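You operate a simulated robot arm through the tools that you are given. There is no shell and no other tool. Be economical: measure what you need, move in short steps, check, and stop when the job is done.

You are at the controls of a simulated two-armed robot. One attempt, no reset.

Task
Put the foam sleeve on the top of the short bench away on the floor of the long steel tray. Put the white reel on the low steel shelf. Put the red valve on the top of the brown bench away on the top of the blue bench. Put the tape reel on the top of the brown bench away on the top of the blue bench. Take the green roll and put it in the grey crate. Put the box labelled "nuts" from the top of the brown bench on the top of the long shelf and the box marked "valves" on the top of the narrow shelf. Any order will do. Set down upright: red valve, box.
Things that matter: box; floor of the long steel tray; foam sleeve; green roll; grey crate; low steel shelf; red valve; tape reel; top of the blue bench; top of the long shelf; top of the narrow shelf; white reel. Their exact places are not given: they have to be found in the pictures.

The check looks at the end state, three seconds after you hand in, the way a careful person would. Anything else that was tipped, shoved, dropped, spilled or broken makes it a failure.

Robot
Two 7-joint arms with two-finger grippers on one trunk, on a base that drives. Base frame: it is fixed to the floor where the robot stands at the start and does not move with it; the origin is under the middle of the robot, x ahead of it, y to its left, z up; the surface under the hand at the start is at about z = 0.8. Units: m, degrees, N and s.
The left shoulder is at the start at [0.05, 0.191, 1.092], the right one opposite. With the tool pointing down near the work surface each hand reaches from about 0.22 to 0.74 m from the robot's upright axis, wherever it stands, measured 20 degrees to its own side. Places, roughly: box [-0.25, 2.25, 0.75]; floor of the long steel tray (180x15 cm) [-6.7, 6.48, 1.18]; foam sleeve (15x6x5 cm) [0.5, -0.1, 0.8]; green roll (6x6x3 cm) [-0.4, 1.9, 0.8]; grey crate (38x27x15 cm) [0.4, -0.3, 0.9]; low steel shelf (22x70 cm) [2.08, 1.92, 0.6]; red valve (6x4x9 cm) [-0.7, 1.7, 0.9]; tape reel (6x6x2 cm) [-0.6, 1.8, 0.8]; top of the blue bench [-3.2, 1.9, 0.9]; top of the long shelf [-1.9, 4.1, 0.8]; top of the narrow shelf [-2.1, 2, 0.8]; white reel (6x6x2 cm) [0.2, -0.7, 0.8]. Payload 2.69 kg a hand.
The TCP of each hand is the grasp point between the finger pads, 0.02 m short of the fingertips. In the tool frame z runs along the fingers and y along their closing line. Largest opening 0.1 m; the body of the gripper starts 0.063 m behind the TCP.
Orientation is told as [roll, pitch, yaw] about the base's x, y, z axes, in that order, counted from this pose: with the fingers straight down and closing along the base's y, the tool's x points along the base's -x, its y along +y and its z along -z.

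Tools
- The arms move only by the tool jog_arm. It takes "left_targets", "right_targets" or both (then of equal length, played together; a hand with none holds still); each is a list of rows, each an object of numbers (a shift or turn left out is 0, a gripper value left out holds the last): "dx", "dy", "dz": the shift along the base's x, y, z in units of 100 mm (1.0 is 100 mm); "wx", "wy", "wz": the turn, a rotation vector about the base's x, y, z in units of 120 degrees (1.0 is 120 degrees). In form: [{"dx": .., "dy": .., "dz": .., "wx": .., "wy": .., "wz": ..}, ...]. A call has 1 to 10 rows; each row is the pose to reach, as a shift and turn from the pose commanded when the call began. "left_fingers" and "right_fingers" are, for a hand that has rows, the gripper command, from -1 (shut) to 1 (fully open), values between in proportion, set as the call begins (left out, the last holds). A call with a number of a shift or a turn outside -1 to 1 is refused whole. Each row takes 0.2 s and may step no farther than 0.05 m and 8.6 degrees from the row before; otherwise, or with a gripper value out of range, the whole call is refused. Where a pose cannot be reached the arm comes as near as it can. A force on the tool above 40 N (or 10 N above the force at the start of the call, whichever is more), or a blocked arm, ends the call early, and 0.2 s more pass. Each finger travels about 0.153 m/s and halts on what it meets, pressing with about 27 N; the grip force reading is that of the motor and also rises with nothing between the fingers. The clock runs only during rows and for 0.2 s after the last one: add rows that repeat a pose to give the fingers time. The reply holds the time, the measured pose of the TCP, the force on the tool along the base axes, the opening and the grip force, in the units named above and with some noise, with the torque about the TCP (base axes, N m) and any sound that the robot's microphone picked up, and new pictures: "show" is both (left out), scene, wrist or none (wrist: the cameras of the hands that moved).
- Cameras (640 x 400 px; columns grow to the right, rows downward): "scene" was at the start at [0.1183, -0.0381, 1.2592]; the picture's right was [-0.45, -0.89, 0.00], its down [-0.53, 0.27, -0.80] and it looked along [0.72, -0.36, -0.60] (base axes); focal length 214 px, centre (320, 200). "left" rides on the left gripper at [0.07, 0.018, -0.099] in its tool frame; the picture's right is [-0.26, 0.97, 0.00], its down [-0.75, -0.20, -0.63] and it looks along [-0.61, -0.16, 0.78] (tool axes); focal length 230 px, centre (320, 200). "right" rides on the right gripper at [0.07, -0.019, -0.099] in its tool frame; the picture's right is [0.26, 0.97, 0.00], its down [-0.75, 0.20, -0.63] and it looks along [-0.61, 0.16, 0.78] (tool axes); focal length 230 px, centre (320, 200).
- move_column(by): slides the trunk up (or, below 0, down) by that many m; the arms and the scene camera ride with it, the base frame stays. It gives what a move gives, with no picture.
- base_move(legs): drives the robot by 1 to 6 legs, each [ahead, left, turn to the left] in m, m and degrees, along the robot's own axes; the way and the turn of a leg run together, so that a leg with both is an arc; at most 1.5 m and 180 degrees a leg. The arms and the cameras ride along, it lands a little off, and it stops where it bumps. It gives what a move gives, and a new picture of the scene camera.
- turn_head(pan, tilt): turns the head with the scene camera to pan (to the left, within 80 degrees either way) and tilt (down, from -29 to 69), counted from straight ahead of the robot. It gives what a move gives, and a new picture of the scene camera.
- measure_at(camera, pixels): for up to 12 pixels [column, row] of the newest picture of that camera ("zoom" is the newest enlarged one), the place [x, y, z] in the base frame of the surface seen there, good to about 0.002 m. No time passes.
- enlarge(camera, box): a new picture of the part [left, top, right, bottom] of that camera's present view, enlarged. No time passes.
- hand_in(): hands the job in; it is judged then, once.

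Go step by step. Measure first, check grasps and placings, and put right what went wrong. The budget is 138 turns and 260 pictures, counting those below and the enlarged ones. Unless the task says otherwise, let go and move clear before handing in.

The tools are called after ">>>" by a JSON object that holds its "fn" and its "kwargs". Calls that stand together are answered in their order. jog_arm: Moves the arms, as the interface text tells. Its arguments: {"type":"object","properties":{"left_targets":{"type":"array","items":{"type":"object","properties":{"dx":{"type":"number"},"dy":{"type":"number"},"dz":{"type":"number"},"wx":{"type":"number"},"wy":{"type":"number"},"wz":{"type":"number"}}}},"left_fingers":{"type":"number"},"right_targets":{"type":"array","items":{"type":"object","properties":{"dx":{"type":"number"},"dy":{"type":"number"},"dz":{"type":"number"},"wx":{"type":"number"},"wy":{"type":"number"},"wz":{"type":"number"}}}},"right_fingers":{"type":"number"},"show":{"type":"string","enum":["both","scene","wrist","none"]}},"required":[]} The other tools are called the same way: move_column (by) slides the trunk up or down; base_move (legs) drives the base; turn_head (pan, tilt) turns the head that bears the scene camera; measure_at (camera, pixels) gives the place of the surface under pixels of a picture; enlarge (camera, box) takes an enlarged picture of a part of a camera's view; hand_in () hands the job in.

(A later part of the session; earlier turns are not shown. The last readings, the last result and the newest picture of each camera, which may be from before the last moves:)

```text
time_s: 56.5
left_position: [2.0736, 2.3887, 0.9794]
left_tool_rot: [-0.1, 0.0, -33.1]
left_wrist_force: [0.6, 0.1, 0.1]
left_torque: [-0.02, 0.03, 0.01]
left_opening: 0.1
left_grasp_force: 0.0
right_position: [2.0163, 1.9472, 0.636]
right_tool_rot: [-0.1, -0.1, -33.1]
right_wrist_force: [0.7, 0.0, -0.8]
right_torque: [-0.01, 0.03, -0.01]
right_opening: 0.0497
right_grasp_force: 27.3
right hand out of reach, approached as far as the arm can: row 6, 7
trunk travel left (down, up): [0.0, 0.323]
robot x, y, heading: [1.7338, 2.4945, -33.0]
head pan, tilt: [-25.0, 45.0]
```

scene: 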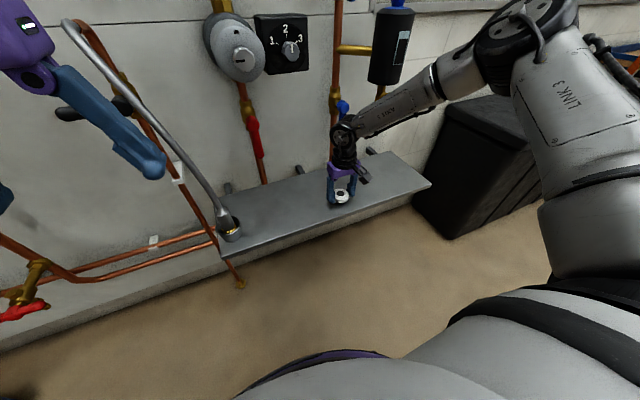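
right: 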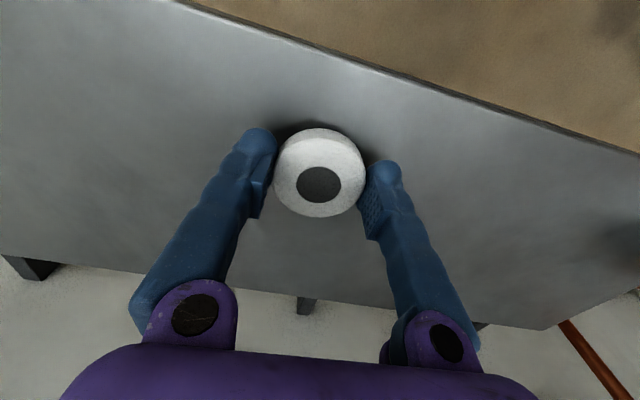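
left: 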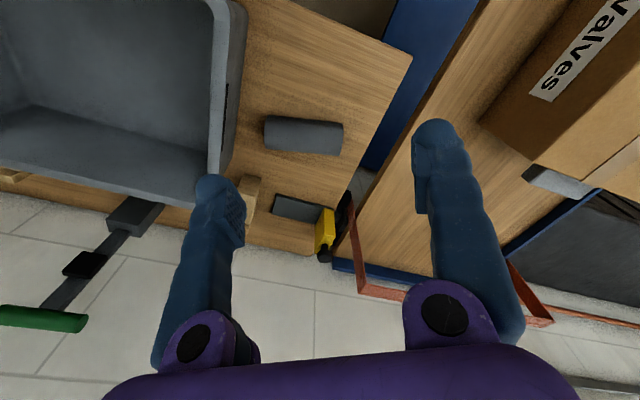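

The arm ran out of reach 11 mm above. I'll nudge the base forward 3 cm and lower the rest.

>>> {"fn": "base_move", "kwargs": {"legs": [[0.035, 0, 0]]}}

>>> {"fn": "jog_arm", "kwargs": {"right_targets": [{"dx": -0.2, "dy": 0.12}, {"dx": -0.2, "dy": 0.12, "dz": -0.05}, {"dx": -0.2, "dy": 0.12, "dz": -0.1}, {"dx": -0.2, "dy": 0.12, "dz": -0.1}], "show": "wrist"}}

```text
time_s: 57.4
left_position: [2.1021, 2.3695, 0.9797]
left_tool_rot: [0.0, 0.0, -33.1]
left_wrist_force: [-1.1, 0.5, -0.2]
left_torque: [0.0, 0.0, 0.03]
left_opening: 0.1001
left_grasp_force: 0.1
right_position: [2.0453, 1.9278, 0.6367]
right_tool_rot: [0.1, -0.1, -33.1]
right_wrist_force: [-0.7, -0.5, -1.3]
right_torque: [0.01, -0.04, -0.02]
right_opening: 0.0499
right_grasp_force: 26.9
trunk travel left (down, up): [0.0, 0.323]
robot x, y, heading: [1.7652, 2.4728, -33.1]
head pan, tilt: [-25.0, 45.0]
```

scene: 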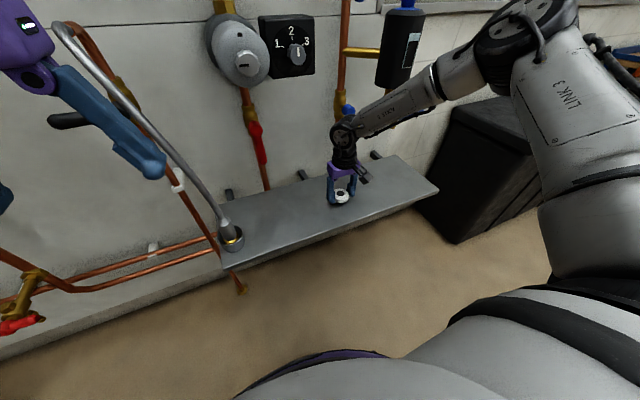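

```text
time_s: 58.4
left_position: [2.1025, 2.3695, 0.9798]
left_tool_rot: [0.0, 0.0, -33.1]
left_wrist_force: [0.2, 0.9, -0.6]
left_torque: [-0.02, 0.01, -0.02]
left_opening: 0.1
left_grasp_force: 0.1
right_position: [2.0267, 1.9394, 0.6273]
right_tool_rot: [0.0, -0.1, -33.1]
right_wrist_force: [0.2, 0.5, -0.1]
right_torque: [-0.01, -0.01, 0.01]
right_opening: 0.0497
right_grasp_force: 27.0
trunk travel left (down, up): [0.0, 0.323]
robot x, y, heading: [1.7646, 2.4707, -33.3]
head pan, tilt: [-25.0, 45.0]
```

right: 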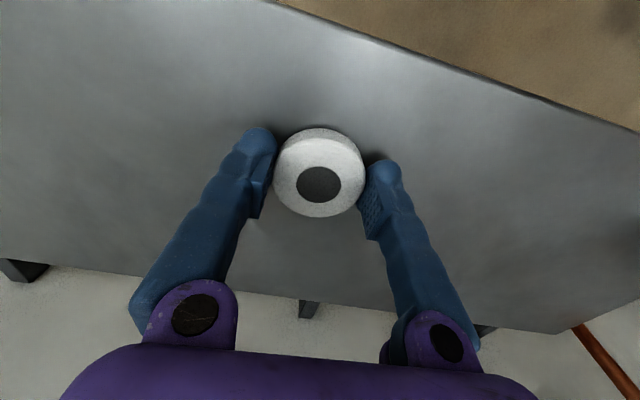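

3–4 mm remain. I'll lower that, release, then raise.

>>> {"fn": "jog_arm", "kwargs": {"right_targets": [{"dz": -0.03}, {"dz": -0.03}], "show": "none"}}

>>> {"fn": "jog_arm", "kwargs": {"right_targets": [{}, {}, {}], "right_fingers": 0.6, "show": "none"}}

>>> {"fn": "jog_arm", "kwargs": {"right_targets": [{"dz": 0.4}, {"dz": 0.8}, {"dz": 1.0}], "show": "both"}}

```text
time_s: 59.0
left_position: [2.1025, 2.3704, 0.9803]
left_tool_rot: [0.0, 0.1, -33.1]
left_wrist_force: [0.5, 0.0, -0.4]
left_torque: [0.03, 0.01, 0.02]
left_opening: 0.1002
left_grasp_force: 0.1
right_position: [2.0252, 1.9392, 0.6247]
right_tool_rot: [0.0, -0.2, -33.1]
right_wrist_force: [-0.5, 0.7, 3.0]
right_torque: [0.02, 0.02, 0.02]
right_opening: 0.0494
right_grasp_force: 26.9
trunk travel left (down, up): [0.0, 0.323]
robot x, y, heading: [1.763, 2.4758, -33.3]
head pan, tilt: [-25.0, 45.0]
```

```text
time_s: 59.8
left_position: [2.1017, 2.3697, 0.9799]
left_tool_rot: [0.0, 0.0, -33.1]
left_wrist_force: [0.3, -0.1, 0.2]
left_torque: [0.02, 0.03, -0.01]
left_opening: 0.1
left_grasp_force: 0.1
right_position: [2.0255, 1.9385, 0.6245]
right_tool_rot: [0.1, -0.1, -33.1]
right_wrist_force: [0.4, 0.2, -0.2]
right_torque: [-0.02, 0.04, 0.05]
right_opening: 0.0799
right_grasp_force: 0.1
trunk travel left (down, up): [0.0, 0.323]
robot x, y, heading: [1.7647, 2.4739, -32.9]
head pan, tilt: [-25.0, 45.0]
```

```text
time_s: 60.6
left_position: [2.1032, 2.3707, 0.9799]
left_tool_rot: [0.0, 0.1, -33.0]
left_wrist_force: [0.4, 0.3, -0.1]
left_torque: [-0.02, 0.03, -0.02]
left_opening: 0.1003
left_grasp_force: 0.0
right_position: [2.0254, 1.9393, 0.7225]
right_tool_rot: [0.0, -0.2, -33.1]
right_wrist_force: [0.2, -0.1, 0.2]
right_torque: [0.0, -0.01, 0.02]
right_opening: 0.0796
right_grasp_force: 0.0
trunk travel left (down, up): [0.0, 0.323]
robot x, y, heading: [1.7622, 2.4757, -33.3]
head pan, tilt: [-25.0, 45.0]
```

scene: 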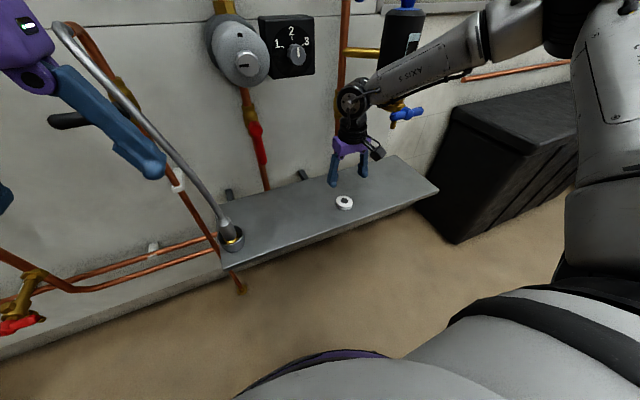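
right: 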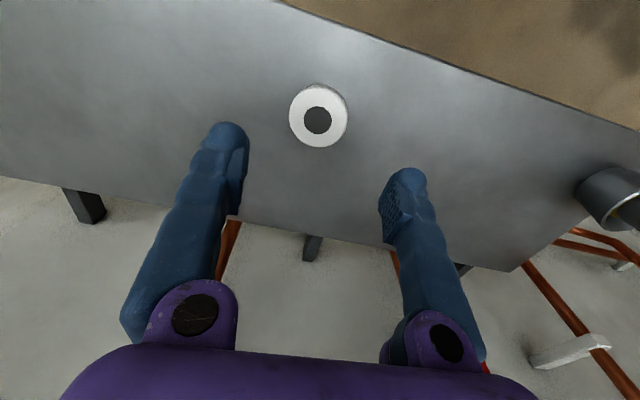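

The reel stands on the shelf at (345,202). I'll back away, raise the trunk and turn toward the brown bench.

>>> {"fn": "base_move", "kwargs": {"legs": [[-0.5, 0, 0], [0, -0.75, 0], [0, 0, 178]]}}

>>> {"fn": "move_column", "kwargs": {"by": 0.2}}

>>> {"fn": "turn_head", "kwargs": {"pan": 0, "tilt": 30}}

```text
time_s: 77.4
left_position: [0.6002, 2.2273, 0.9799]
left_tool_rot: [0.1, -0.1, 144.9]
left_wrist_force: [-0.1, 0.9, -0.4]
left_torque: [0.03, 0.0, -0.04]
left_opening: 0.1001
left_grasp_force: 0.0
right_position: [0.6936, 2.6554, 0.7237]
right_tool_rot: [0.0, -0.2, 144.6]
right_wrist_force: [0.5, -0.4, 1.0]
right_torque: [-0.02, -0.02, -0.02]
right_opening: 0.08
right_grasp_force: 0.0
trunk travel left (down, up): [0.0, 0.323]
robot x, y, heading: [0.9325, 2.112, 144.8]
head pan, tilt: [-25.0, 45.0]
```

scene: 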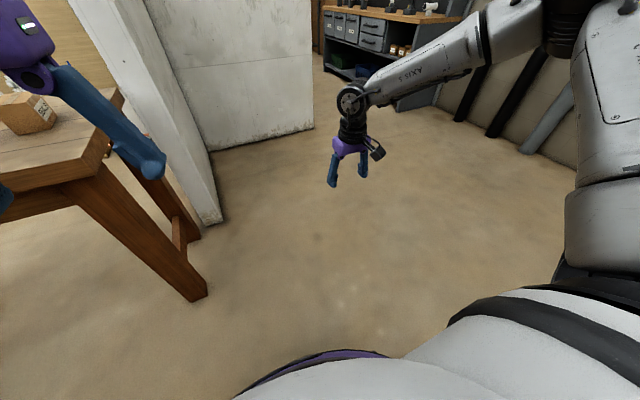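

```text
time_s: 79.6
left_position: [0.5995, 2.2267, 1.1799]
left_tool_rot: [-0.1, -0.1, 144.8]
left_wrist_force: [0.2, -0.3, -0.5]
left_torque: [-0.02, 0.0, -0.06]
left_opening: 0.1
left_grasp_force: 0.0
right_position: [0.6936, 2.6554, 0.9238]
right_tool_rot: [0.1, -0.1, 144.7]
right_wrist_force: [-0.6, 0.6, -0.1]
right_torque: [-0.03, 0.02, 0.02]
right_opening: 0.0802
right_grasp_force: 0.0
trunk travel left (down, up): [-0.2, 0.123]
robot x, y, heading: [0.9352, 2.1127, 145.0]
head pan, tilt: [-25.0, 45.0]
```

```text
time_s: 80.5
left_position: [0.6, 2.2278, 1.1781]
left_tool_rot: [0.0, 0.0, 144.8]
left_wrist_force: [-0.6, 0.3, 0.4]
left_torque: [-0.04, 0.0, 0.01]
left_opening: 0.0996
left_grasp_force: 0.1
right_position: [0.6938, 2.6553, 0.9235]
right_tool_rot: [0.0, -0.1, 144.8]
right_wrist_force: [-0.5, 0.1, 0.6]
right_torque: [-0.03, -0.01, 0.02]
right_opening: 0.0802
right_grasp_force: 0.0
trunk travel left (down, up): [-0.2, 0.123]
robot x, y, heading: [0.9333, 2.1111, 144.6]
head pan, tilt: [0.0, 30.0]
```

scene: 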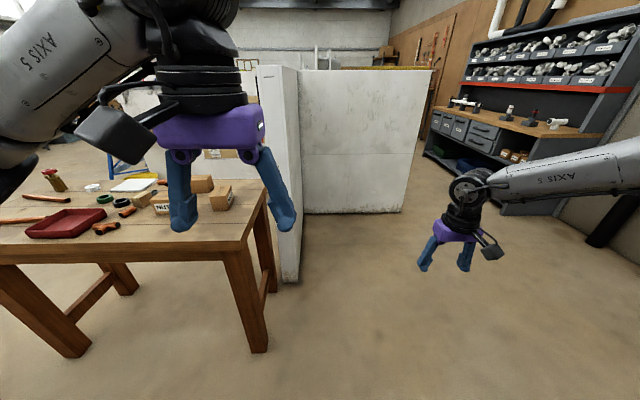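

The brown bench is to my left with the small boxes. I'll raise the right hand and strafe left in front of it.

>>> {"fn": "jog_arm", "kwargs": {"right_targets": [{"dz": 0.45}, {"dz": 0.9}, {"dz": 1.0}], "show": "none"}}

>>> {"fn": "jog_arm", "kwargs": {"right_targets": [{"dz": 0.45}, {"dz": 0.9}, {"dz": 1.0}], "show": "none"}}

>>> {"fn": "base_move", "kwargs": {"legs": [[0.0, 0.85, 0]]}}

>>> {"fn": "turn_head", "kwargs": {"pan": 0, "tilt": 38}}

```text
time_s: 81.3
left_position: [0.5999, 2.2276, 1.1798]
left_tool_rot: [0.0, 0.0, 144.9]
left_wrist_force: [-0.1, -0.7, 0.8]
left_torque: [0.01, 0.0, 0.01]
left_opening: 0.0999
left_grasp_force: 0.0
right_position: [0.6934, 2.656, 1.0229]
right_tool_rot: [0.1, 0.0, 144.8]
right_wrist_force: [0.9, -0.3, -0.8]
right_torque: [0.02, -0.02, 0.03]
right_opening: 0.0797
right_grasp_force: 0.1
trunk travel left (down, up): [-0.2, 0.123]
robot x, y, heading: [0.9332, 2.1155, 144.4]
head pan, tilt: [0.0, 30.0]
```

```text
time_s: 82.1
left_position: [0.6007, 2.228, 1.1792]
left_tool_rot: [-0.1, 0.0, 144.8]
left_wrist_force: [0.6, -0.3, 0.3]
left_torque: [-0.01, 0.02, 0.02]
left_opening: 0.1002
left_grasp_force: 0.0
right_position: [0.6936, 2.6558, 1.1234]
right_tool_rot: [0.0, -0.1, 144.8]
right_wrist_force: [0.0, -0.1, -0.1]
right_torque: [0.0, -0.02, -0.02]
right_opening: 0.08
right_grasp_force: 0.2
trunk travel left (down, up): [-0.2, 0.123]
robot x, y, heading: [0.9352, 2.1137, 145.0]
head pan, tilt: [0.0, 30.0]
```

```text
time_s: 89.8
left_position: [0.1135, 1.5418, 1.1802]
left_tool_rot: [0.0, 0.0, 144.7]
left_wrist_force: [-0.3, -0.1, -0.2]
left_torque: [0.04, -0.05, -0.02]
left_opening: 0.1001
left_grasp_force: 0.0
right_position: [0.2085, 1.9694, 1.1239]
right_tool_rot: [0.0, -0.2, 144.7]
right_wrist_force: [-0.2, -0.2, 0.4]
right_torque: [-0.03, 0.02, -0.01]
right_opening: 0.0799
right_grasp_force: 0.1
trunk travel left (down, up): [-0.2, 0.123]
robot x, y, heading: [0.4472, 1.4261, 144.6]
head pan, tilt: [0.0, 30.0]
```

scene: 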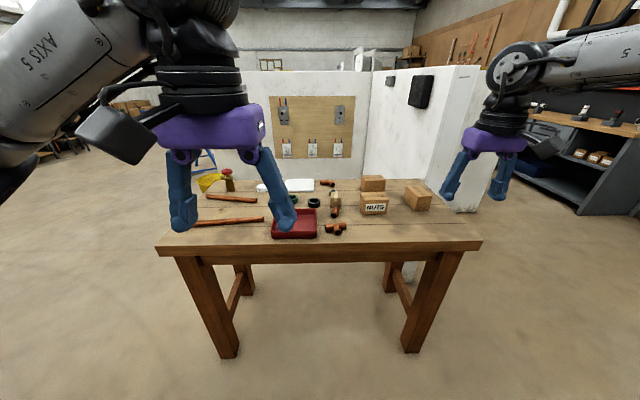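

```text
time_s: 90.5
left_position: [0.113, 1.5416, 1.1793]
left_tool_rot: [-0.1, 0.1, 144.6]
left_wrist_force: [0.0, -0.1, 0.5]
left_torque: [0.05, -0.03, 0.01]
left_opening: 0.0999
left_grasp_force: 0.1
right_position: [0.2086, 1.9689, 1.1236]
right_tool_rot: [-0.1, -0.1, 144.5]
right_wrist_force: [-0.3, -0.4, -0.1]
right_torque: [0.02, -0.02, -0.01]
right_opening: 0.08
right_grasp_force: 0.0
trunk travel left (down, up): [-0.2, 0.123]
robot x, y, heading: [0.4481, 1.4277, 144.8]
head pan, tilt: [0.0, 38.0]
```

scene: 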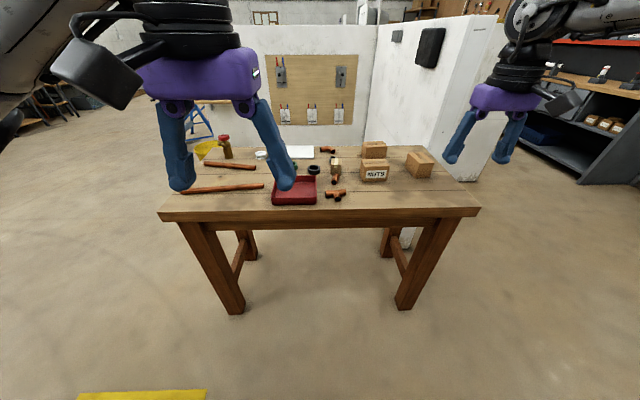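

I face the bench squarely. I'll enlarge the tabletop and measure items.

>>> {"fn": "enlarge", "kwargs": {"camera": "scene", "box": [260, 125, 450, 225]}}

>>> {"fn": "enlarge", "kwargs": {"camera": "scene", "box": [150, 120, 310, 220]}}

>>> {"fn": "measure_at", "kwargs": {"camera": "scene", "pixels": [[160, 218], [475, 212], [374, 175], [374, 150], [420, 165], [314, 169], [292, 175], [295, 168], [261, 155], [224, 148], [336, 165], [334, 194]]}}

```text
3.37 times, centred on (355, 175) of scene
```

zoom: 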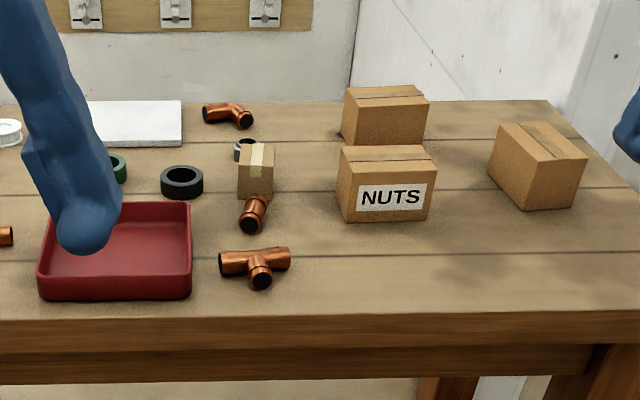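

```text
4.00 times, centred on (230, 170) of scene
```

zoom: 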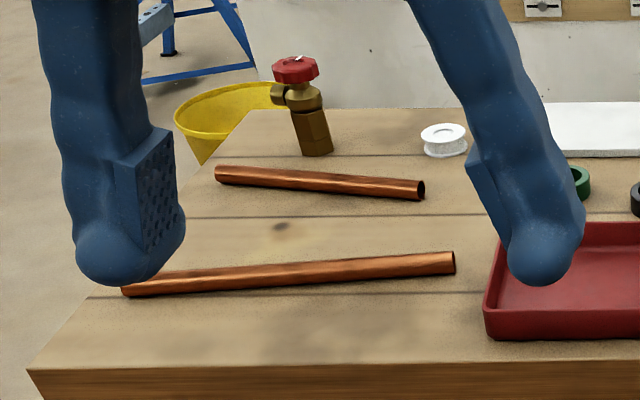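

```text
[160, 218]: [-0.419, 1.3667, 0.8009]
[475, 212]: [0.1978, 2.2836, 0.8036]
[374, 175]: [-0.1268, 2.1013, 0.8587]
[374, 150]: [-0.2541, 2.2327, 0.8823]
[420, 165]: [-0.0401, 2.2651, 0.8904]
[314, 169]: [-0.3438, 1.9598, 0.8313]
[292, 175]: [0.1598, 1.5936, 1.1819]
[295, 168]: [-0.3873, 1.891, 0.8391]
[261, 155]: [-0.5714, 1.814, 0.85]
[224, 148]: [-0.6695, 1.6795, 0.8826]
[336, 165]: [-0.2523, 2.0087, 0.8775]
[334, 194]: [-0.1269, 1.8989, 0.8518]
```

Green roll ≈ [-0.39,1.89] with the black ring beside it; tape reel ≈ [-0.57,1.81]; valve ≈ [-0.67,1.68]; NUTS ≈ [-0.13,2.10] with two unlabelled-looking boxes nearby. I'll drive closer and bring the left hand over to look.

>>> {"fn": "base_move", "kwargs": {"legs": [[0.31, 0, 0]]}}

>>> {"fn": "jog_arm", "kwargs": {"left_targets": [{"dx": -0.4, "dy": 0.28}, {"dx": -0.8, "dy": 0.56}, {"dx": -1.0, "dy": 0.7}], "show": "both"}}

```text
time_s: 92.6
left_position: [-0.1365, 1.7216, 1.179]
left_tool_rot: [0.0, 0.0, 144.4]
left_wrist_force: [0.4, 0.3, -0.9]
left_torque: [0.01, -0.01, 0.01]
left_opening: 0.1001
left_grasp_force: 0.0
right_position: [-0.0409, 2.1504, 1.1231]
right_tool_rot: [0.0, -0.1, 144.5]
right_wrist_force: [0.1, 0.1, 0.3]
right_torque: [0.03, -0.01, 0.01]
right_opening: 0.0798
right_grasp_force: 0.0
trunk travel left (down, up): [-0.2, 0.123]
robot x, y, heading: [0.1941, 1.609, 144.5]
head pan, tilt: [0.0, 38.0]
```

scene: 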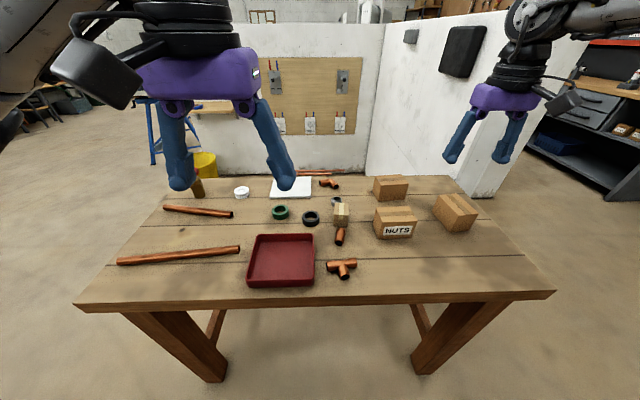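

```text
time_s: 93.4
left_position: [-0.2366, 1.7937, 1.1786]
left_tool_rot: [0.0, 0.1, 144.3]
left_wrist_force: [-0.3, 0.8, 1.2]
left_torque: [0.01, -0.01, -0.02]
left_opening: 0.1001
left_grasp_force: 0.0
right_position: [-0.0403, 2.1497, 1.1236]
right_tool_rot: [0.1, -0.1, 144.4]
right_wrist_force: [-0.6, 0.3, -0.4]
right_torque: [-0.03, 0.04, 0.03]
right_opening: 0.0803
right_grasp_force: 0.0
trunk travel left (down, up): [-0.2, 0.123]
robot x, y, heading: [0.1992, 1.6054, 144.2]
head pan, tilt: [0.0, 38.0]
```

scene: 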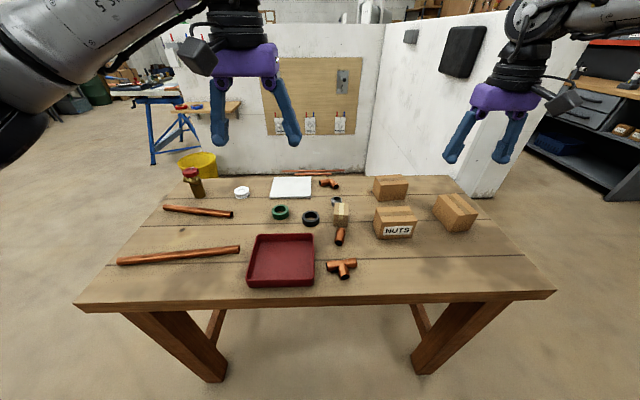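
left: 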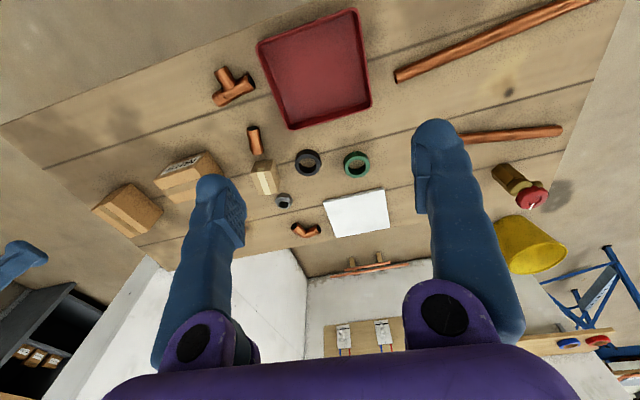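

Clear view. I'll measure the green roll and its surroundings, and the boxes.

>>> {"fn": "measure_at", "kwargs": {"camera": "scene", "pixels": [[271, 211], [289, 211], [280, 206], [280, 219], [303, 218], [280, 233], [290, 196], [316, 234], [375, 195], [395, 215], [440, 210], [391, 187]]}}

>>> {"fn": "enlarge", "kwargs": {"camera": "scene", "box": [360, 160, 490, 250]}}

>>> {"fn": "enlarge", "kwargs": {"camera": "scene", "box": [250, 170, 350, 250]}}

```text
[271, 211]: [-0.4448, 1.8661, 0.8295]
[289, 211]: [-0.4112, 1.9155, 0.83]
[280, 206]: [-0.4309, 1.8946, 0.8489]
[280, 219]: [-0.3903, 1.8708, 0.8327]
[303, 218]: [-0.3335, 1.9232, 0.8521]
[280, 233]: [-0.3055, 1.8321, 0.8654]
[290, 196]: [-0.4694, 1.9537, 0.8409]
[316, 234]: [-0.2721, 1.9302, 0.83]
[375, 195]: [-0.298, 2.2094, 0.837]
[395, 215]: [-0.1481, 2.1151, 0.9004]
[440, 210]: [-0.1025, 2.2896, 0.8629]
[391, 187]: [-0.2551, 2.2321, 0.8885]
```

```text
4.44 times, centred on (425, 205) of scene
```

zoom: 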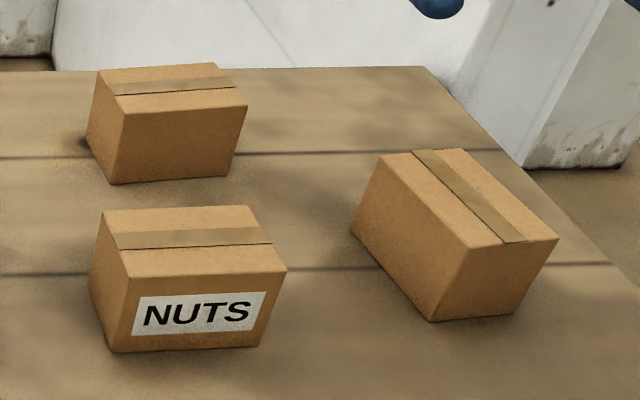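

```text
5.00 times, centred on (300, 210) of scene
```

zoom: 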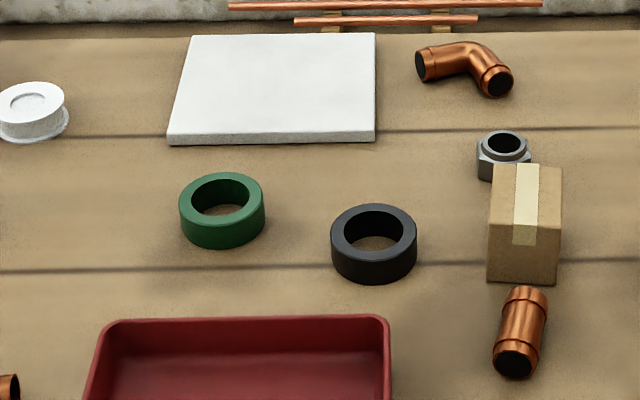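

The gap between green and black rings is ~4.5 cm, so a straight grasp works. I'll fine-measure the ring.

>>> {"fn": "measure_at", "kwargs": {"camera": "left", "pixels": [[357, 164], [344, 164], [369, 164], [357, 152], [357, 176], [383, 165], [307, 161]]}}

>>> {"fn": "enlarge", "kwargs": {"camera": "left", "box": [320, 140, 400, 190]}}

```text
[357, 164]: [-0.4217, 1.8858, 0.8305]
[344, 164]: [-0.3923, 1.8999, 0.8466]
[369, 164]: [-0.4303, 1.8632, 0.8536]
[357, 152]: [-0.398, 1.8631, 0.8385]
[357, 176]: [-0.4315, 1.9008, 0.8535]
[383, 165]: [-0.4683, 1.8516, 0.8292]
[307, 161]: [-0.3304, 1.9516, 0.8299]
```

```text
8.00 times, centred on (360, 165) of left
```

zoom: 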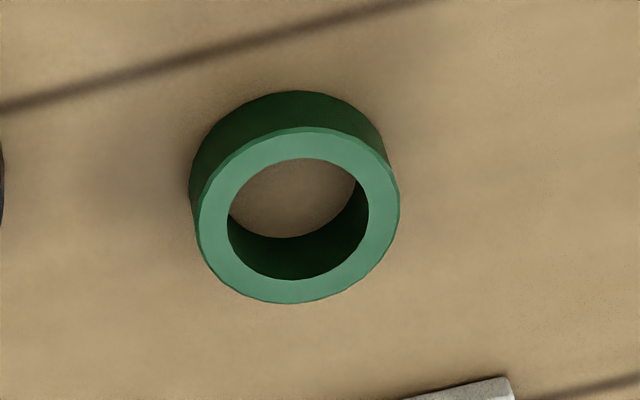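

Ring centre ≈ [-0.418,1.883], bench top 0.830. I'll move the left hand over it and descend partially.

>>> {"fn": "jog_arm", "kwargs": {"left_targets": [{"dx": -0.3, "dy": 0.15, "dz": -0.2}, {"dx": -0.6, "dy": 0.3, "dz": -0.4}, {"dx": -0.9, "dy": 0.45, "dz": -0.6}], "left_fingers": 0.9, "show": "none"}}

>>> {"fn": "jog_arm", "kwargs": {"left_targets": [{"dx": -0.3, "dy": 0.15, "dz": -0.25}, {"dx": -0.6, "dy": 0.3, "dz": -0.5}, {"dx": -0.9, "dy": 0.44, "dz": -0.75}, {"dx": -0.9, "dy": 0.44, "dz": -1.0}], "show": "none"}}

>>> {"fn": "jog_arm", "kwargs": {"left_targets": [{"dz": -0.4}, {"dz": -0.8}, {"dz": -0.8}], "show": "both"}}

```text
time_s: 94.2
left_position: [-0.3269, 1.8364, 1.1189]
left_tool_rot: [0.0, 0.0, 144.4]
left_wrist_force: [0.3, 0.8, 0.1]
left_torque: [-0.03, 0.0, -0.03]
left_opening: 0.095
left_grasp_force: 0.1
right_position: [-0.0403, 2.1501, 1.1228]
right_tool_rot: [0.1, -0.2, 144.5]
right_wrist_force: [-0.3, 0.4, 0.6]
right_torque: [0.0, -0.02, 0.01]
right_opening: 0.0799
right_grasp_force: 0.0
trunk travel left (down, up): [-0.2, 0.123]
robot x, y, heading: [0.1982, 1.6052, 144.5]
head pan, tilt: [0.0, 38.0]
```

```text
time_s: 95.2
left_position: [-0.4169, 1.8812, 1.0194]
left_tool_rot: [-0.1, 0.0, 144.4]
left_wrist_force: [0.1, -0.1, 1.3]
left_torque: [0.02, -0.01, 0.0]
left_opening: 0.0949
left_grasp_force: 0.1
right_position: [-0.0411, 2.1499, 1.1226]
right_tool_rot: [0.0, 0.0, 144.4]
right_wrist_force: [-1.0, 0.8, -0.9]
right_torque: [-0.01, 0.02, -0.03]
right_opening: 0.08
right_grasp_force: 0.2
trunk travel left (down, up): [-0.2, 0.123]
robot x, y, heading: [0.1934, 1.6069, 144.3]
head pan, tilt: [0.0, 38.0]
```

```text
time_s: 96.0
left_position: [-0.417, 1.8809, 0.9401]
left_tool_rot: [0.1, 0.0, 144.5]
left_wrist_force: [0.5, -0.3, 0.2]
left_torque: [-0.02, 0.03, 0.0]
left_opening: 0.095
left_grasp_force: 0.2
right_position: [-0.039, 2.1504, 1.1226]
right_tool_rot: [-0.1, -0.2, 144.3]
right_wrist_force: [0.5, -0.7, 0.6]
right_torque: [0.0, 0.01, 0.01]
right_opening: 0.08
right_grasp_force: 0.1
trunk travel left (down, up): [-0.2, 0.123]
robot x, y, heading: [0.1926, 1.6045, 144.3]
head pan, tilt: [0.0, 38.0]
```

scene: 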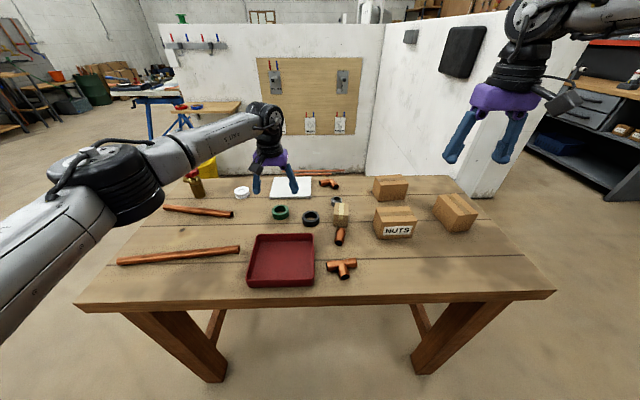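
left: 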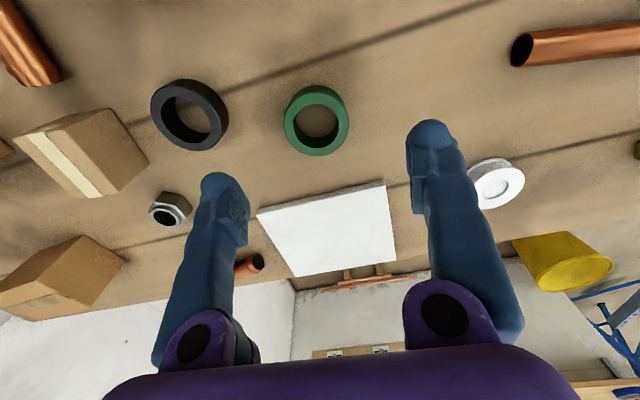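

Aligned with the ring. I'll descend to 0.853 and grip, then lift.

>>> {"fn": "jog_arm", "kwargs": {"left_targets": [{"dz": -0.4}, {"dz": -0.8}, {"dz": -0.86}, {"dz": -0.86}], "show": "none"}}

>>> {"fn": "jog_arm", "kwargs": {"left_targets": [{}, {}, {}, {}], "left_fingers": -1, "show": "wrist"}}

>>> {"fn": "jog_arm", "kwargs": {"left_targets": [{"dz": 0.45}, {"dz": 0.9}, {"dz": 1.0}], "show": "wrist"}}

```text
time_s: 97.0
left_position: [-0.4169, 1.8803, 0.8536]
left_tool_rot: [0.0, 0.0, 144.4]
left_wrist_force: [-0.6, -0.6, 0.3]
left_torque: [-0.02, 0.0, 0.0]
left_opening: 0.095
left_grasp_force: 0.0
right_position: [-0.0411, 2.1501, 1.1233]
right_tool_rot: [0.0, -0.1, 144.4]
right_wrist_force: [-0.2, 1.0, 1.2]
right_torque: [0.02, 0.03, 0.04]
right_opening: 0.0797
right_grasp_force: 0.1
trunk travel left (down, up): [-0.2, 0.123]
robot x, y, heading: [0.1983, 1.6059, 144.3]
head pan, tilt: [0.0, 38.0]
```

```text
time_s: 98.0
left_position: [-0.4169, 1.881, 0.8525]
left_tool_rot: [0.1, -0.1, 144.5]
left_wrist_force: [-0.4, -0.3, 0.8]
left_torque: [0.02, 0.01, 0.04]
left_opening: 0.0525
left_grasp_force: 26.8
right_position: [-0.0396, 2.1512, 1.1229]
right_tool_rot: [-0.1, -0.1, 144.4]
right_wrist_force: [0.4, -0.2, 0.3]
right_torque: [0.0, 0.0, -0.01]
right_opening: 0.0798
right_grasp_force: 0.1
trunk travel left (down, up): [-0.2, 0.123]
robot x, y, heading: [0.1959, 1.6071, 144.3]
head pan, tilt: [0.0, 38.0]
```

left: 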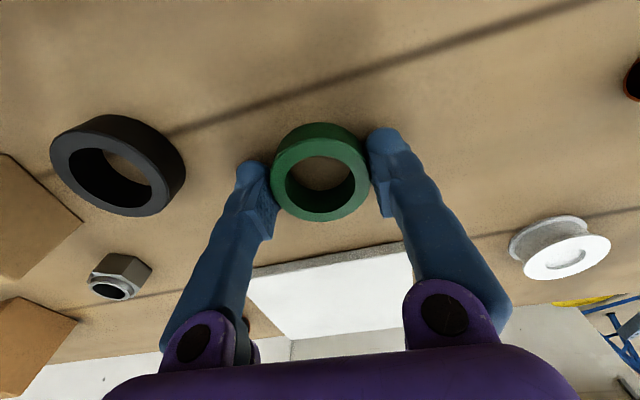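

```text
time_s: 98.8
left_position: [-0.4158, 1.8813, 0.9538]
left_tool_rot: [0.0, 0.0, 144.4]
left_wrist_force: [-0.3, -0.9, 0.0]
left_torque: [0.0, 0.0, 0.07]
left_opening: 0.0524
left_grasp_force: 26.7
right_position: [-0.0406, 2.1493, 1.1234]
right_tool_rot: [0.0, -0.1, 144.5]
right_wrist_force: [-0.4, -1.0, -0.4]
right_torque: [-0.05, -0.03, -0.02]
right_opening: 0.0799
right_grasp_force: 0.1
trunk travel left (down, up): [-0.2, 0.123]
robot x, y, heading: [0.195, 1.6044, 144.3]
head pan, tilt: [0.0, 38.0]
```

left: 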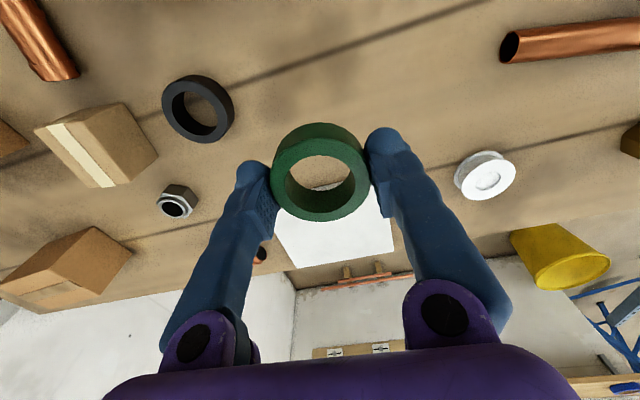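

Green roll is held (0.052). Before driving to the crate, I'll also take the NUTS box with the right hand, which hangs near it; look with the right camera.

>>> {"fn": "jog_arm", "kwargs": {"right_targets": [{"dx": -0.2, "dy": -0.2}, {"dx": -0.4, "dy": -0.4}], "left_targets": [{"dz": 0.4}, {"dz": 0.8}], "right_fingers": 1, "show": "both"}}

```text
time_s: 99.4
left_position: [-0.4164, 1.882, 1.0345]
left_tool_rot: [-0.1, -0.1, 144.3]
left_wrist_force: [0.6, -0.2, 0.1]
left_torque: [-0.02, 0.01, 0.01]
left_opening: 0.0526
left_grasp_force: 26.2
right_position: [-0.0812, 2.1103, 1.1216]
right_tool_rot: [0.0, -0.1, 144.3]
right_wrist_force: [-0.7, -0.2, 0.2]
right_torque: [-0.01, 0.02, 0.0]
right_opening: 0.1004
right_grasp_force: 0.0
trunk travel left (down, up): [-0.2, 0.123]
robot x, y, heading: [0.1949, 1.6086, 144.2]
head pan, tilt: [0.0, 38.0]
```

scene: 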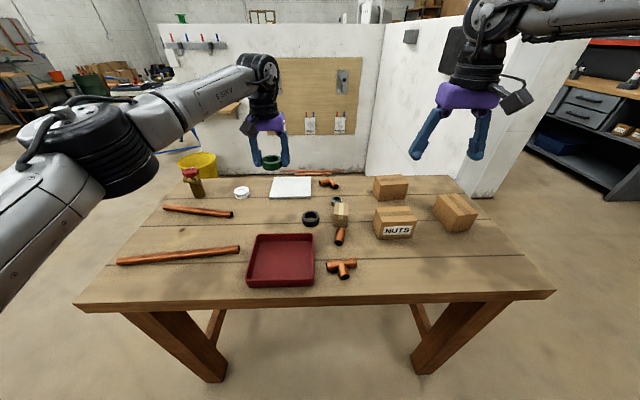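
right: 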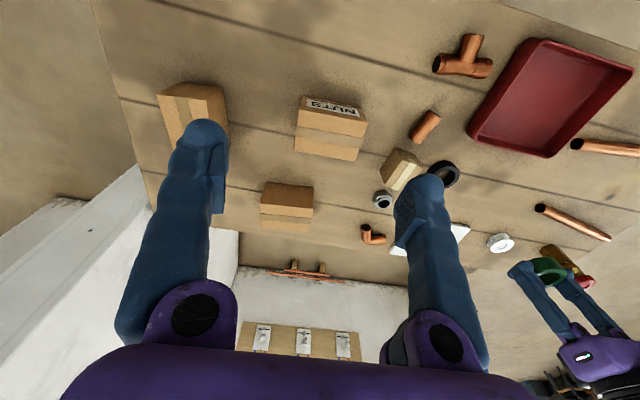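
left: 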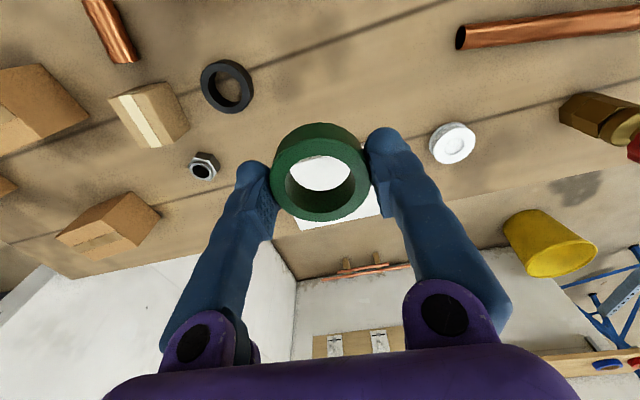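

NUTS box is at (330,130) in the right view. I'll enlarge and measure its corners.

>>> {"fn": "enlarge", "kwargs": {"camera": "right", "box": [240, 70, 400, 240]}}

>>> {"fn": "enlarge", "kwargs": {"camera": "right", "box": [140, 60, 260, 160]}}

>>> {"fn": "measure_at", "kwargs": {"camera": "right", "pixels": [[303, 128], [367, 136], [357, 159], [297, 150], [305, 96], [362, 106], [265, 208], [312, 215], [266, 184], [313, 188], [163, 95], [222, 88]]}}

```text
2.35 times, centred on (320, 155) of right
```

zoom: 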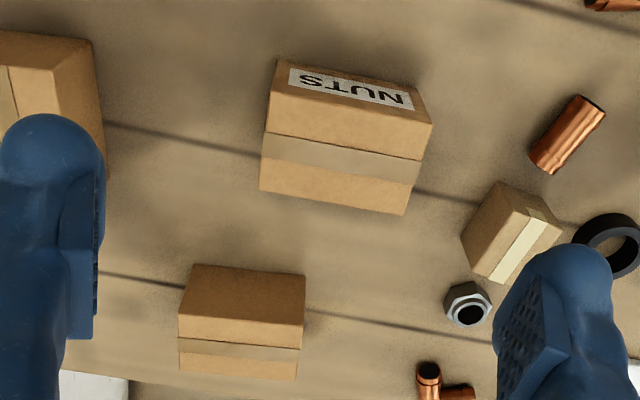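

```text
4.00 times, centred on (200, 110) of right
```

zoom: 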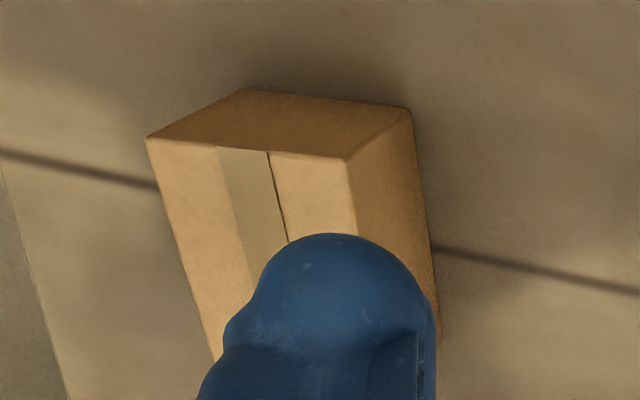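

```text
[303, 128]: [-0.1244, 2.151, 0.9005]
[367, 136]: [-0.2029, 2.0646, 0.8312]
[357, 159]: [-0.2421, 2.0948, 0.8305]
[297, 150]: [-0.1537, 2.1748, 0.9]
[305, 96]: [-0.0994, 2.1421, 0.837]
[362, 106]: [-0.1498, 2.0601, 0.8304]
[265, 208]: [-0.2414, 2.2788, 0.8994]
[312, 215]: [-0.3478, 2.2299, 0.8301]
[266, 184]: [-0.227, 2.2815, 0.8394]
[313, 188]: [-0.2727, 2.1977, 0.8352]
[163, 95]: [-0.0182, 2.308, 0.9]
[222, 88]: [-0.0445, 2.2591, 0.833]
```

I'll measure slightly inside the NUTS top-face corners.

>>> {"fn": "measure_at", "kwargs": {"camera": "right", "pixels": [[365, 124], [354, 157], [296, 148], [300, 114], [364, 121], [332, 118], [332, 134], [355, 153], [290, 206], [270, 212], [305, 215]]}}

```text
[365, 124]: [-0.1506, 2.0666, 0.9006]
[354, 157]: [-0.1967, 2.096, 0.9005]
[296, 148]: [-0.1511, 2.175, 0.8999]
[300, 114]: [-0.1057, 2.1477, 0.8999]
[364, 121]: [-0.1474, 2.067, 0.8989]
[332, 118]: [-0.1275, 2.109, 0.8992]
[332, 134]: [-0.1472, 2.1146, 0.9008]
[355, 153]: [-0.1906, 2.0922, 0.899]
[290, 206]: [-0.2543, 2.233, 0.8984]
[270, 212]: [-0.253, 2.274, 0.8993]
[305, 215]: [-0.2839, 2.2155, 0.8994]
```

NUTS box: centre [-0.151,2.121], 9.5 × 6 × 7 cm, short side at 151°. I'll rotate the right hand −83° and move above the box.

>>> {"fn": "jog_arm", "kwargs": {"right_targets": [{"wz": -0.07}, {"wz": -0.14}, {"wz": -0.21}, {"wz": -0.28}, {"wz": -0.35}, {"wz": -0.42}, {"wz": -0.49}, {"wz": -0.56}, {"wz": -0.63}, {"wz": -0.694}], "show": "none"}}

>>> {"fn": "jog_arm", "kwargs": {"right_targets": [{"dx": -0.35, "dy": 0.05}, {"dx": -0.7, "dy": 0.11}, {"dx": -0.7, "dy": 0.11, "dz": -0.45}, {"dx": -0.7, "dy": 0.11, "dz": -0.9}, {"dx": -0.7, "dy": 0.11, "dz": -0.9}], "show": "both"}}

```text
time_s: 101.6
left_position: [-0.4179, 1.8828, 1.035]
left_tool_rot: [0.0, 0.0, 144.3]
left_wrist_force: [-0.7, 0.6, -1.5]
left_torque: [-0.05, -0.01, -0.01]
left_opening: 0.0524
left_grasp_force: 26.9
right_position: [-0.0804, 2.1092, 1.1245]
right_tool_rot: [0.0, -0.1, 61.0]
right_wrist_force: [0.3, -0.2, -0.1]
right_torque: [0.04, 0.0, -0.03]
right_opening: 0.1002
right_grasp_force: 0.0
trunk travel left (down, up): [-0.2, 0.123]
robot x, y, heading: [0.1962, 1.6062, 144.4]
head pan, tilt: [0.0, 38.0]
```

```text
time_s: 102.8
left_position: [-0.4165, 1.8818, 1.0345]
left_tool_rot: [0.0, 0.1, 144.4]
left_wrist_force: [0.1, -0.3, -0.9]
left_torque: [-0.01, 0.01, 0.01]
left_opening: 0.0524
left_grasp_force: 26.8
right_position: [-0.1316, 2.123, 1.0333]
right_tool_rot: [0.1, 0.0, 61.1]
right_wrist_force: [0.9, 0.3, 0.9]
right_torque: [0.0, -0.04, 0.03]
right_opening: 0.0998
right_grasp_force: 0.0
right hand out of reach, approached as far as the arm can: row 2, 3, 4, 5
trunk travel left (down, up): [-0.2, 0.123]
robot x, y, heading: [0.1919, 1.6062, 144.3]
head pan, tilt: [0.0, 38.0]
```

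scene: 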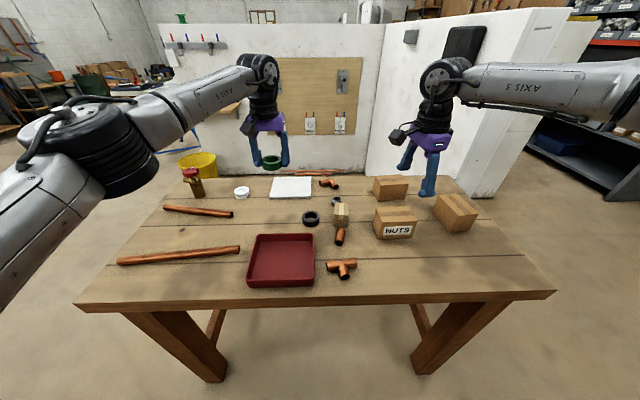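
right: 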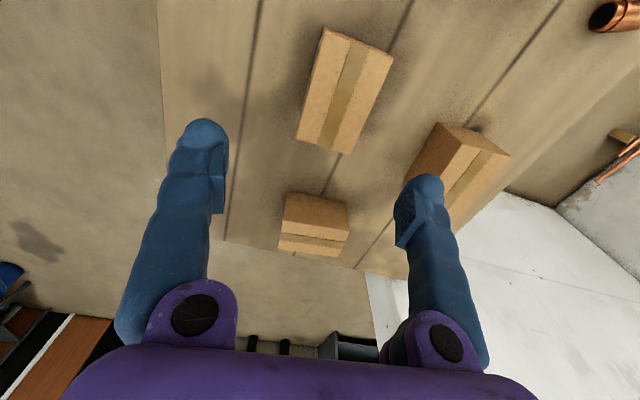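

Nearly there, 2 cm short in reach with this yaw. I'll shift the base right 9 cm so the box is closer to the arm's natural zone, then align.

>>> {"fn": "base_move", "kwargs": {"legs": [[0.02, -0.09, 0]]}}

>>> {"fn": "jog_arm", "kwargs": {"right_targets": [{"dx": -0.25, "dy": -0.3}, {"dx": -0.5, "dy": -0.6}, {"dx": -0.5, "dy": -0.6}], "show": "wrist"}}

```text
time_s: 104.3
left_position: [-0.3804, 1.9659, 1.0344]
left_tool_rot: [0.0, 0.0, 144.4]
left_wrist_force: [-0.5, 0.3, 0.2]
left_torque: [0.01, -0.01, -0.01]
left_opening: 0.0526
left_grasp_force: 27.2
right_position: [-0.0954, 2.2057, 1.0341]
right_tool_rot: [0.1, -0.1, 61.1]
right_wrist_force: [-0.5, 0.5, -0.5]
right_torque: [-0.01, 0.02, 0.02]
right_opening: 0.0999
right_grasp_force: 0.0
trunk travel left (down, up): [-0.2, 0.123]
robot x, y, heading: [0.235, 1.6912, 144.4]
head pan, tilt: [0.0, 38.0]
```

scene: 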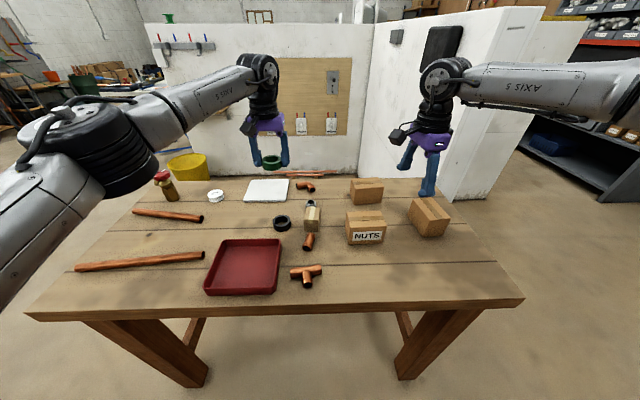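

```text
time_s: 105.1
left_position: [-0.3814, 1.9657, 1.0338]
left_tool_rot: [0.0, 0.0, 144.4]
left_wrist_force: [0.0, -0.2, 0.0]
left_torque: [-0.01, -0.01, 0.01]
left_opening: 0.0524
left_grasp_force: 26.9
right_position: [-0.0905, 2.1584, 1.0366]
right_tool_rot: [0.2, 0.1, 61.1]
right_wrist_force: [-0.3, 0.6, 0.0]
right_torque: [-0.04, 0.0, -0.02]
right_opening: 0.1001
right_grasp_force: 0.0
right hand out of reach, approached as far as the arm can: row 1, 2, 3
trunk travel left (down, up): [-0.2, 0.123]
robot x, y, heading: [0.2324, 1.6905, 144.3]
head pan, tilt: [0.0, 38.0]
```

right: 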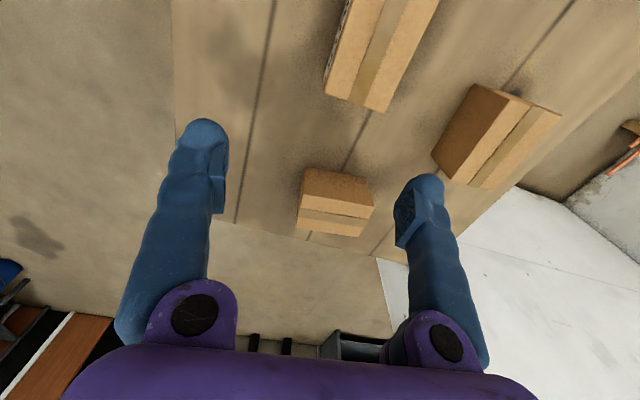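

That yaw is limited toward the centre, so the box should lie farther to the robot's right. I'll shift the base left 24 cm and reach outward instead.

>>> {"fn": "base_move", "kwargs": {"legs": [[0, 0.24, 0]]}}

>>> {"fn": "jog_arm", "kwargs": {"right_targets": [{"dx": 0.2, "dy": 0.4}, {"dx": 0.4, "dy": 0.8}, {"dx": 0.4, "dy": 0.8}], "show": "none"}}

>>> {"fn": "jog_arm", "kwargs": {"right_targets": [{"dx": 0.2, "dy": 0.4}, {"dx": 0.4, "dy": 0.8}, {"dx": 0.4, "dy": 0.8}], "show": "both"}}

```text
time_s: 107.8
left_position: [-0.5218, 1.7698, 1.0346]
left_tool_rot: [-0.1, -0.1, 144.4]
left_wrist_force: [0.2, -0.3, 0.0]
left_torque: [0.02, 0.03, 0.02]
left_opening: 0.0526
left_grasp_force: 26.7
right_position: [-0.2326, 1.9629, 1.037]
right_tool_rot: [0.1, -0.1, 61.2]
right_wrist_force: [0.1, 0.5, 0.3]
right_torque: [0.01, -0.02, 0.01]
right_opening: 0.1001
right_grasp_force: 0.0
trunk travel left (down, up): [-0.2, 0.123]
robot x, y, heading: [0.0916, 1.4915, 144.5]
head pan, tilt: [0.0, 38.0]
```

scene: 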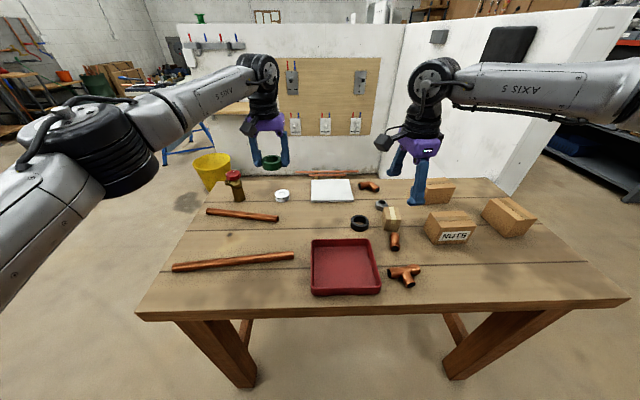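

```text
time_s: 108.6
left_position: [-0.5209, 1.7698, 1.0329]
left_tool_rot: [0.0, -0.1, 144.4]
left_wrist_force: [-0.5, 0.6, -0.1]
left_torque: [0.01, -0.03, -0.04]
left_opening: 0.0527
left_grasp_force: 26.7
right_position: [-0.1915, 2.0439, 1.0357]
right_tool_rot: [0.3, 0.0, 61.1]
right_wrist_force: [0.7, 0.1, 0.2]
right_torque: [0.02, 0.01, -0.01]
right_opening: 0.1002
right_grasp_force: 0.1
trunk travel left (down, up): [-0.2, 0.123]
robot x, y, heading: [0.0889, 1.4948, 144.3]
head pan, tilt: [0.0, 38.0]
```

```text
time_s: 109.4
left_position: [-0.5204, 1.7698, 1.0326]
left_tool_rot: [0.0, 0.0, 144.4]
left_wrist_force: [-0.4, -0.5, 0.0]
left_torque: [-0.01, 0.02, 0.03]
left_opening: 0.0524
left_grasp_force: 27.3
right_position: [-0.1505, 2.1241, 1.0377]
right_tool_rot: [0.2, 0.0, 61.2]
right_wrist_force: [-0.5, -0.1, -0.2]
right_torque: [-0.01, 0.01, 0.02]
right_opening: 0.1004
right_grasp_force: 0.0
trunk travel left (down, up): [-0.2, 0.123]
robot x, y, heading: [0.0941, 1.4945, 144.8]
head pan, tilt: [0.0, 38.0]
```

scene: 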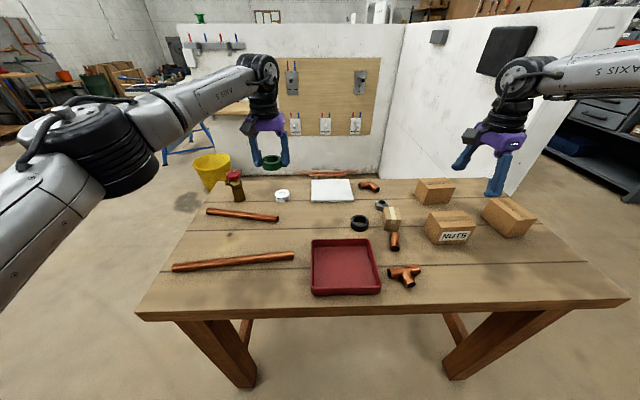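
right: 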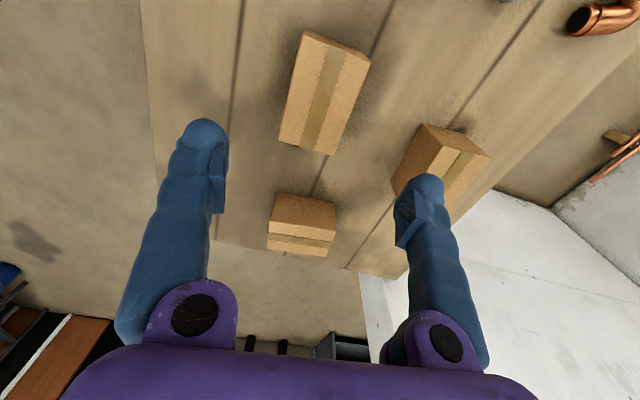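

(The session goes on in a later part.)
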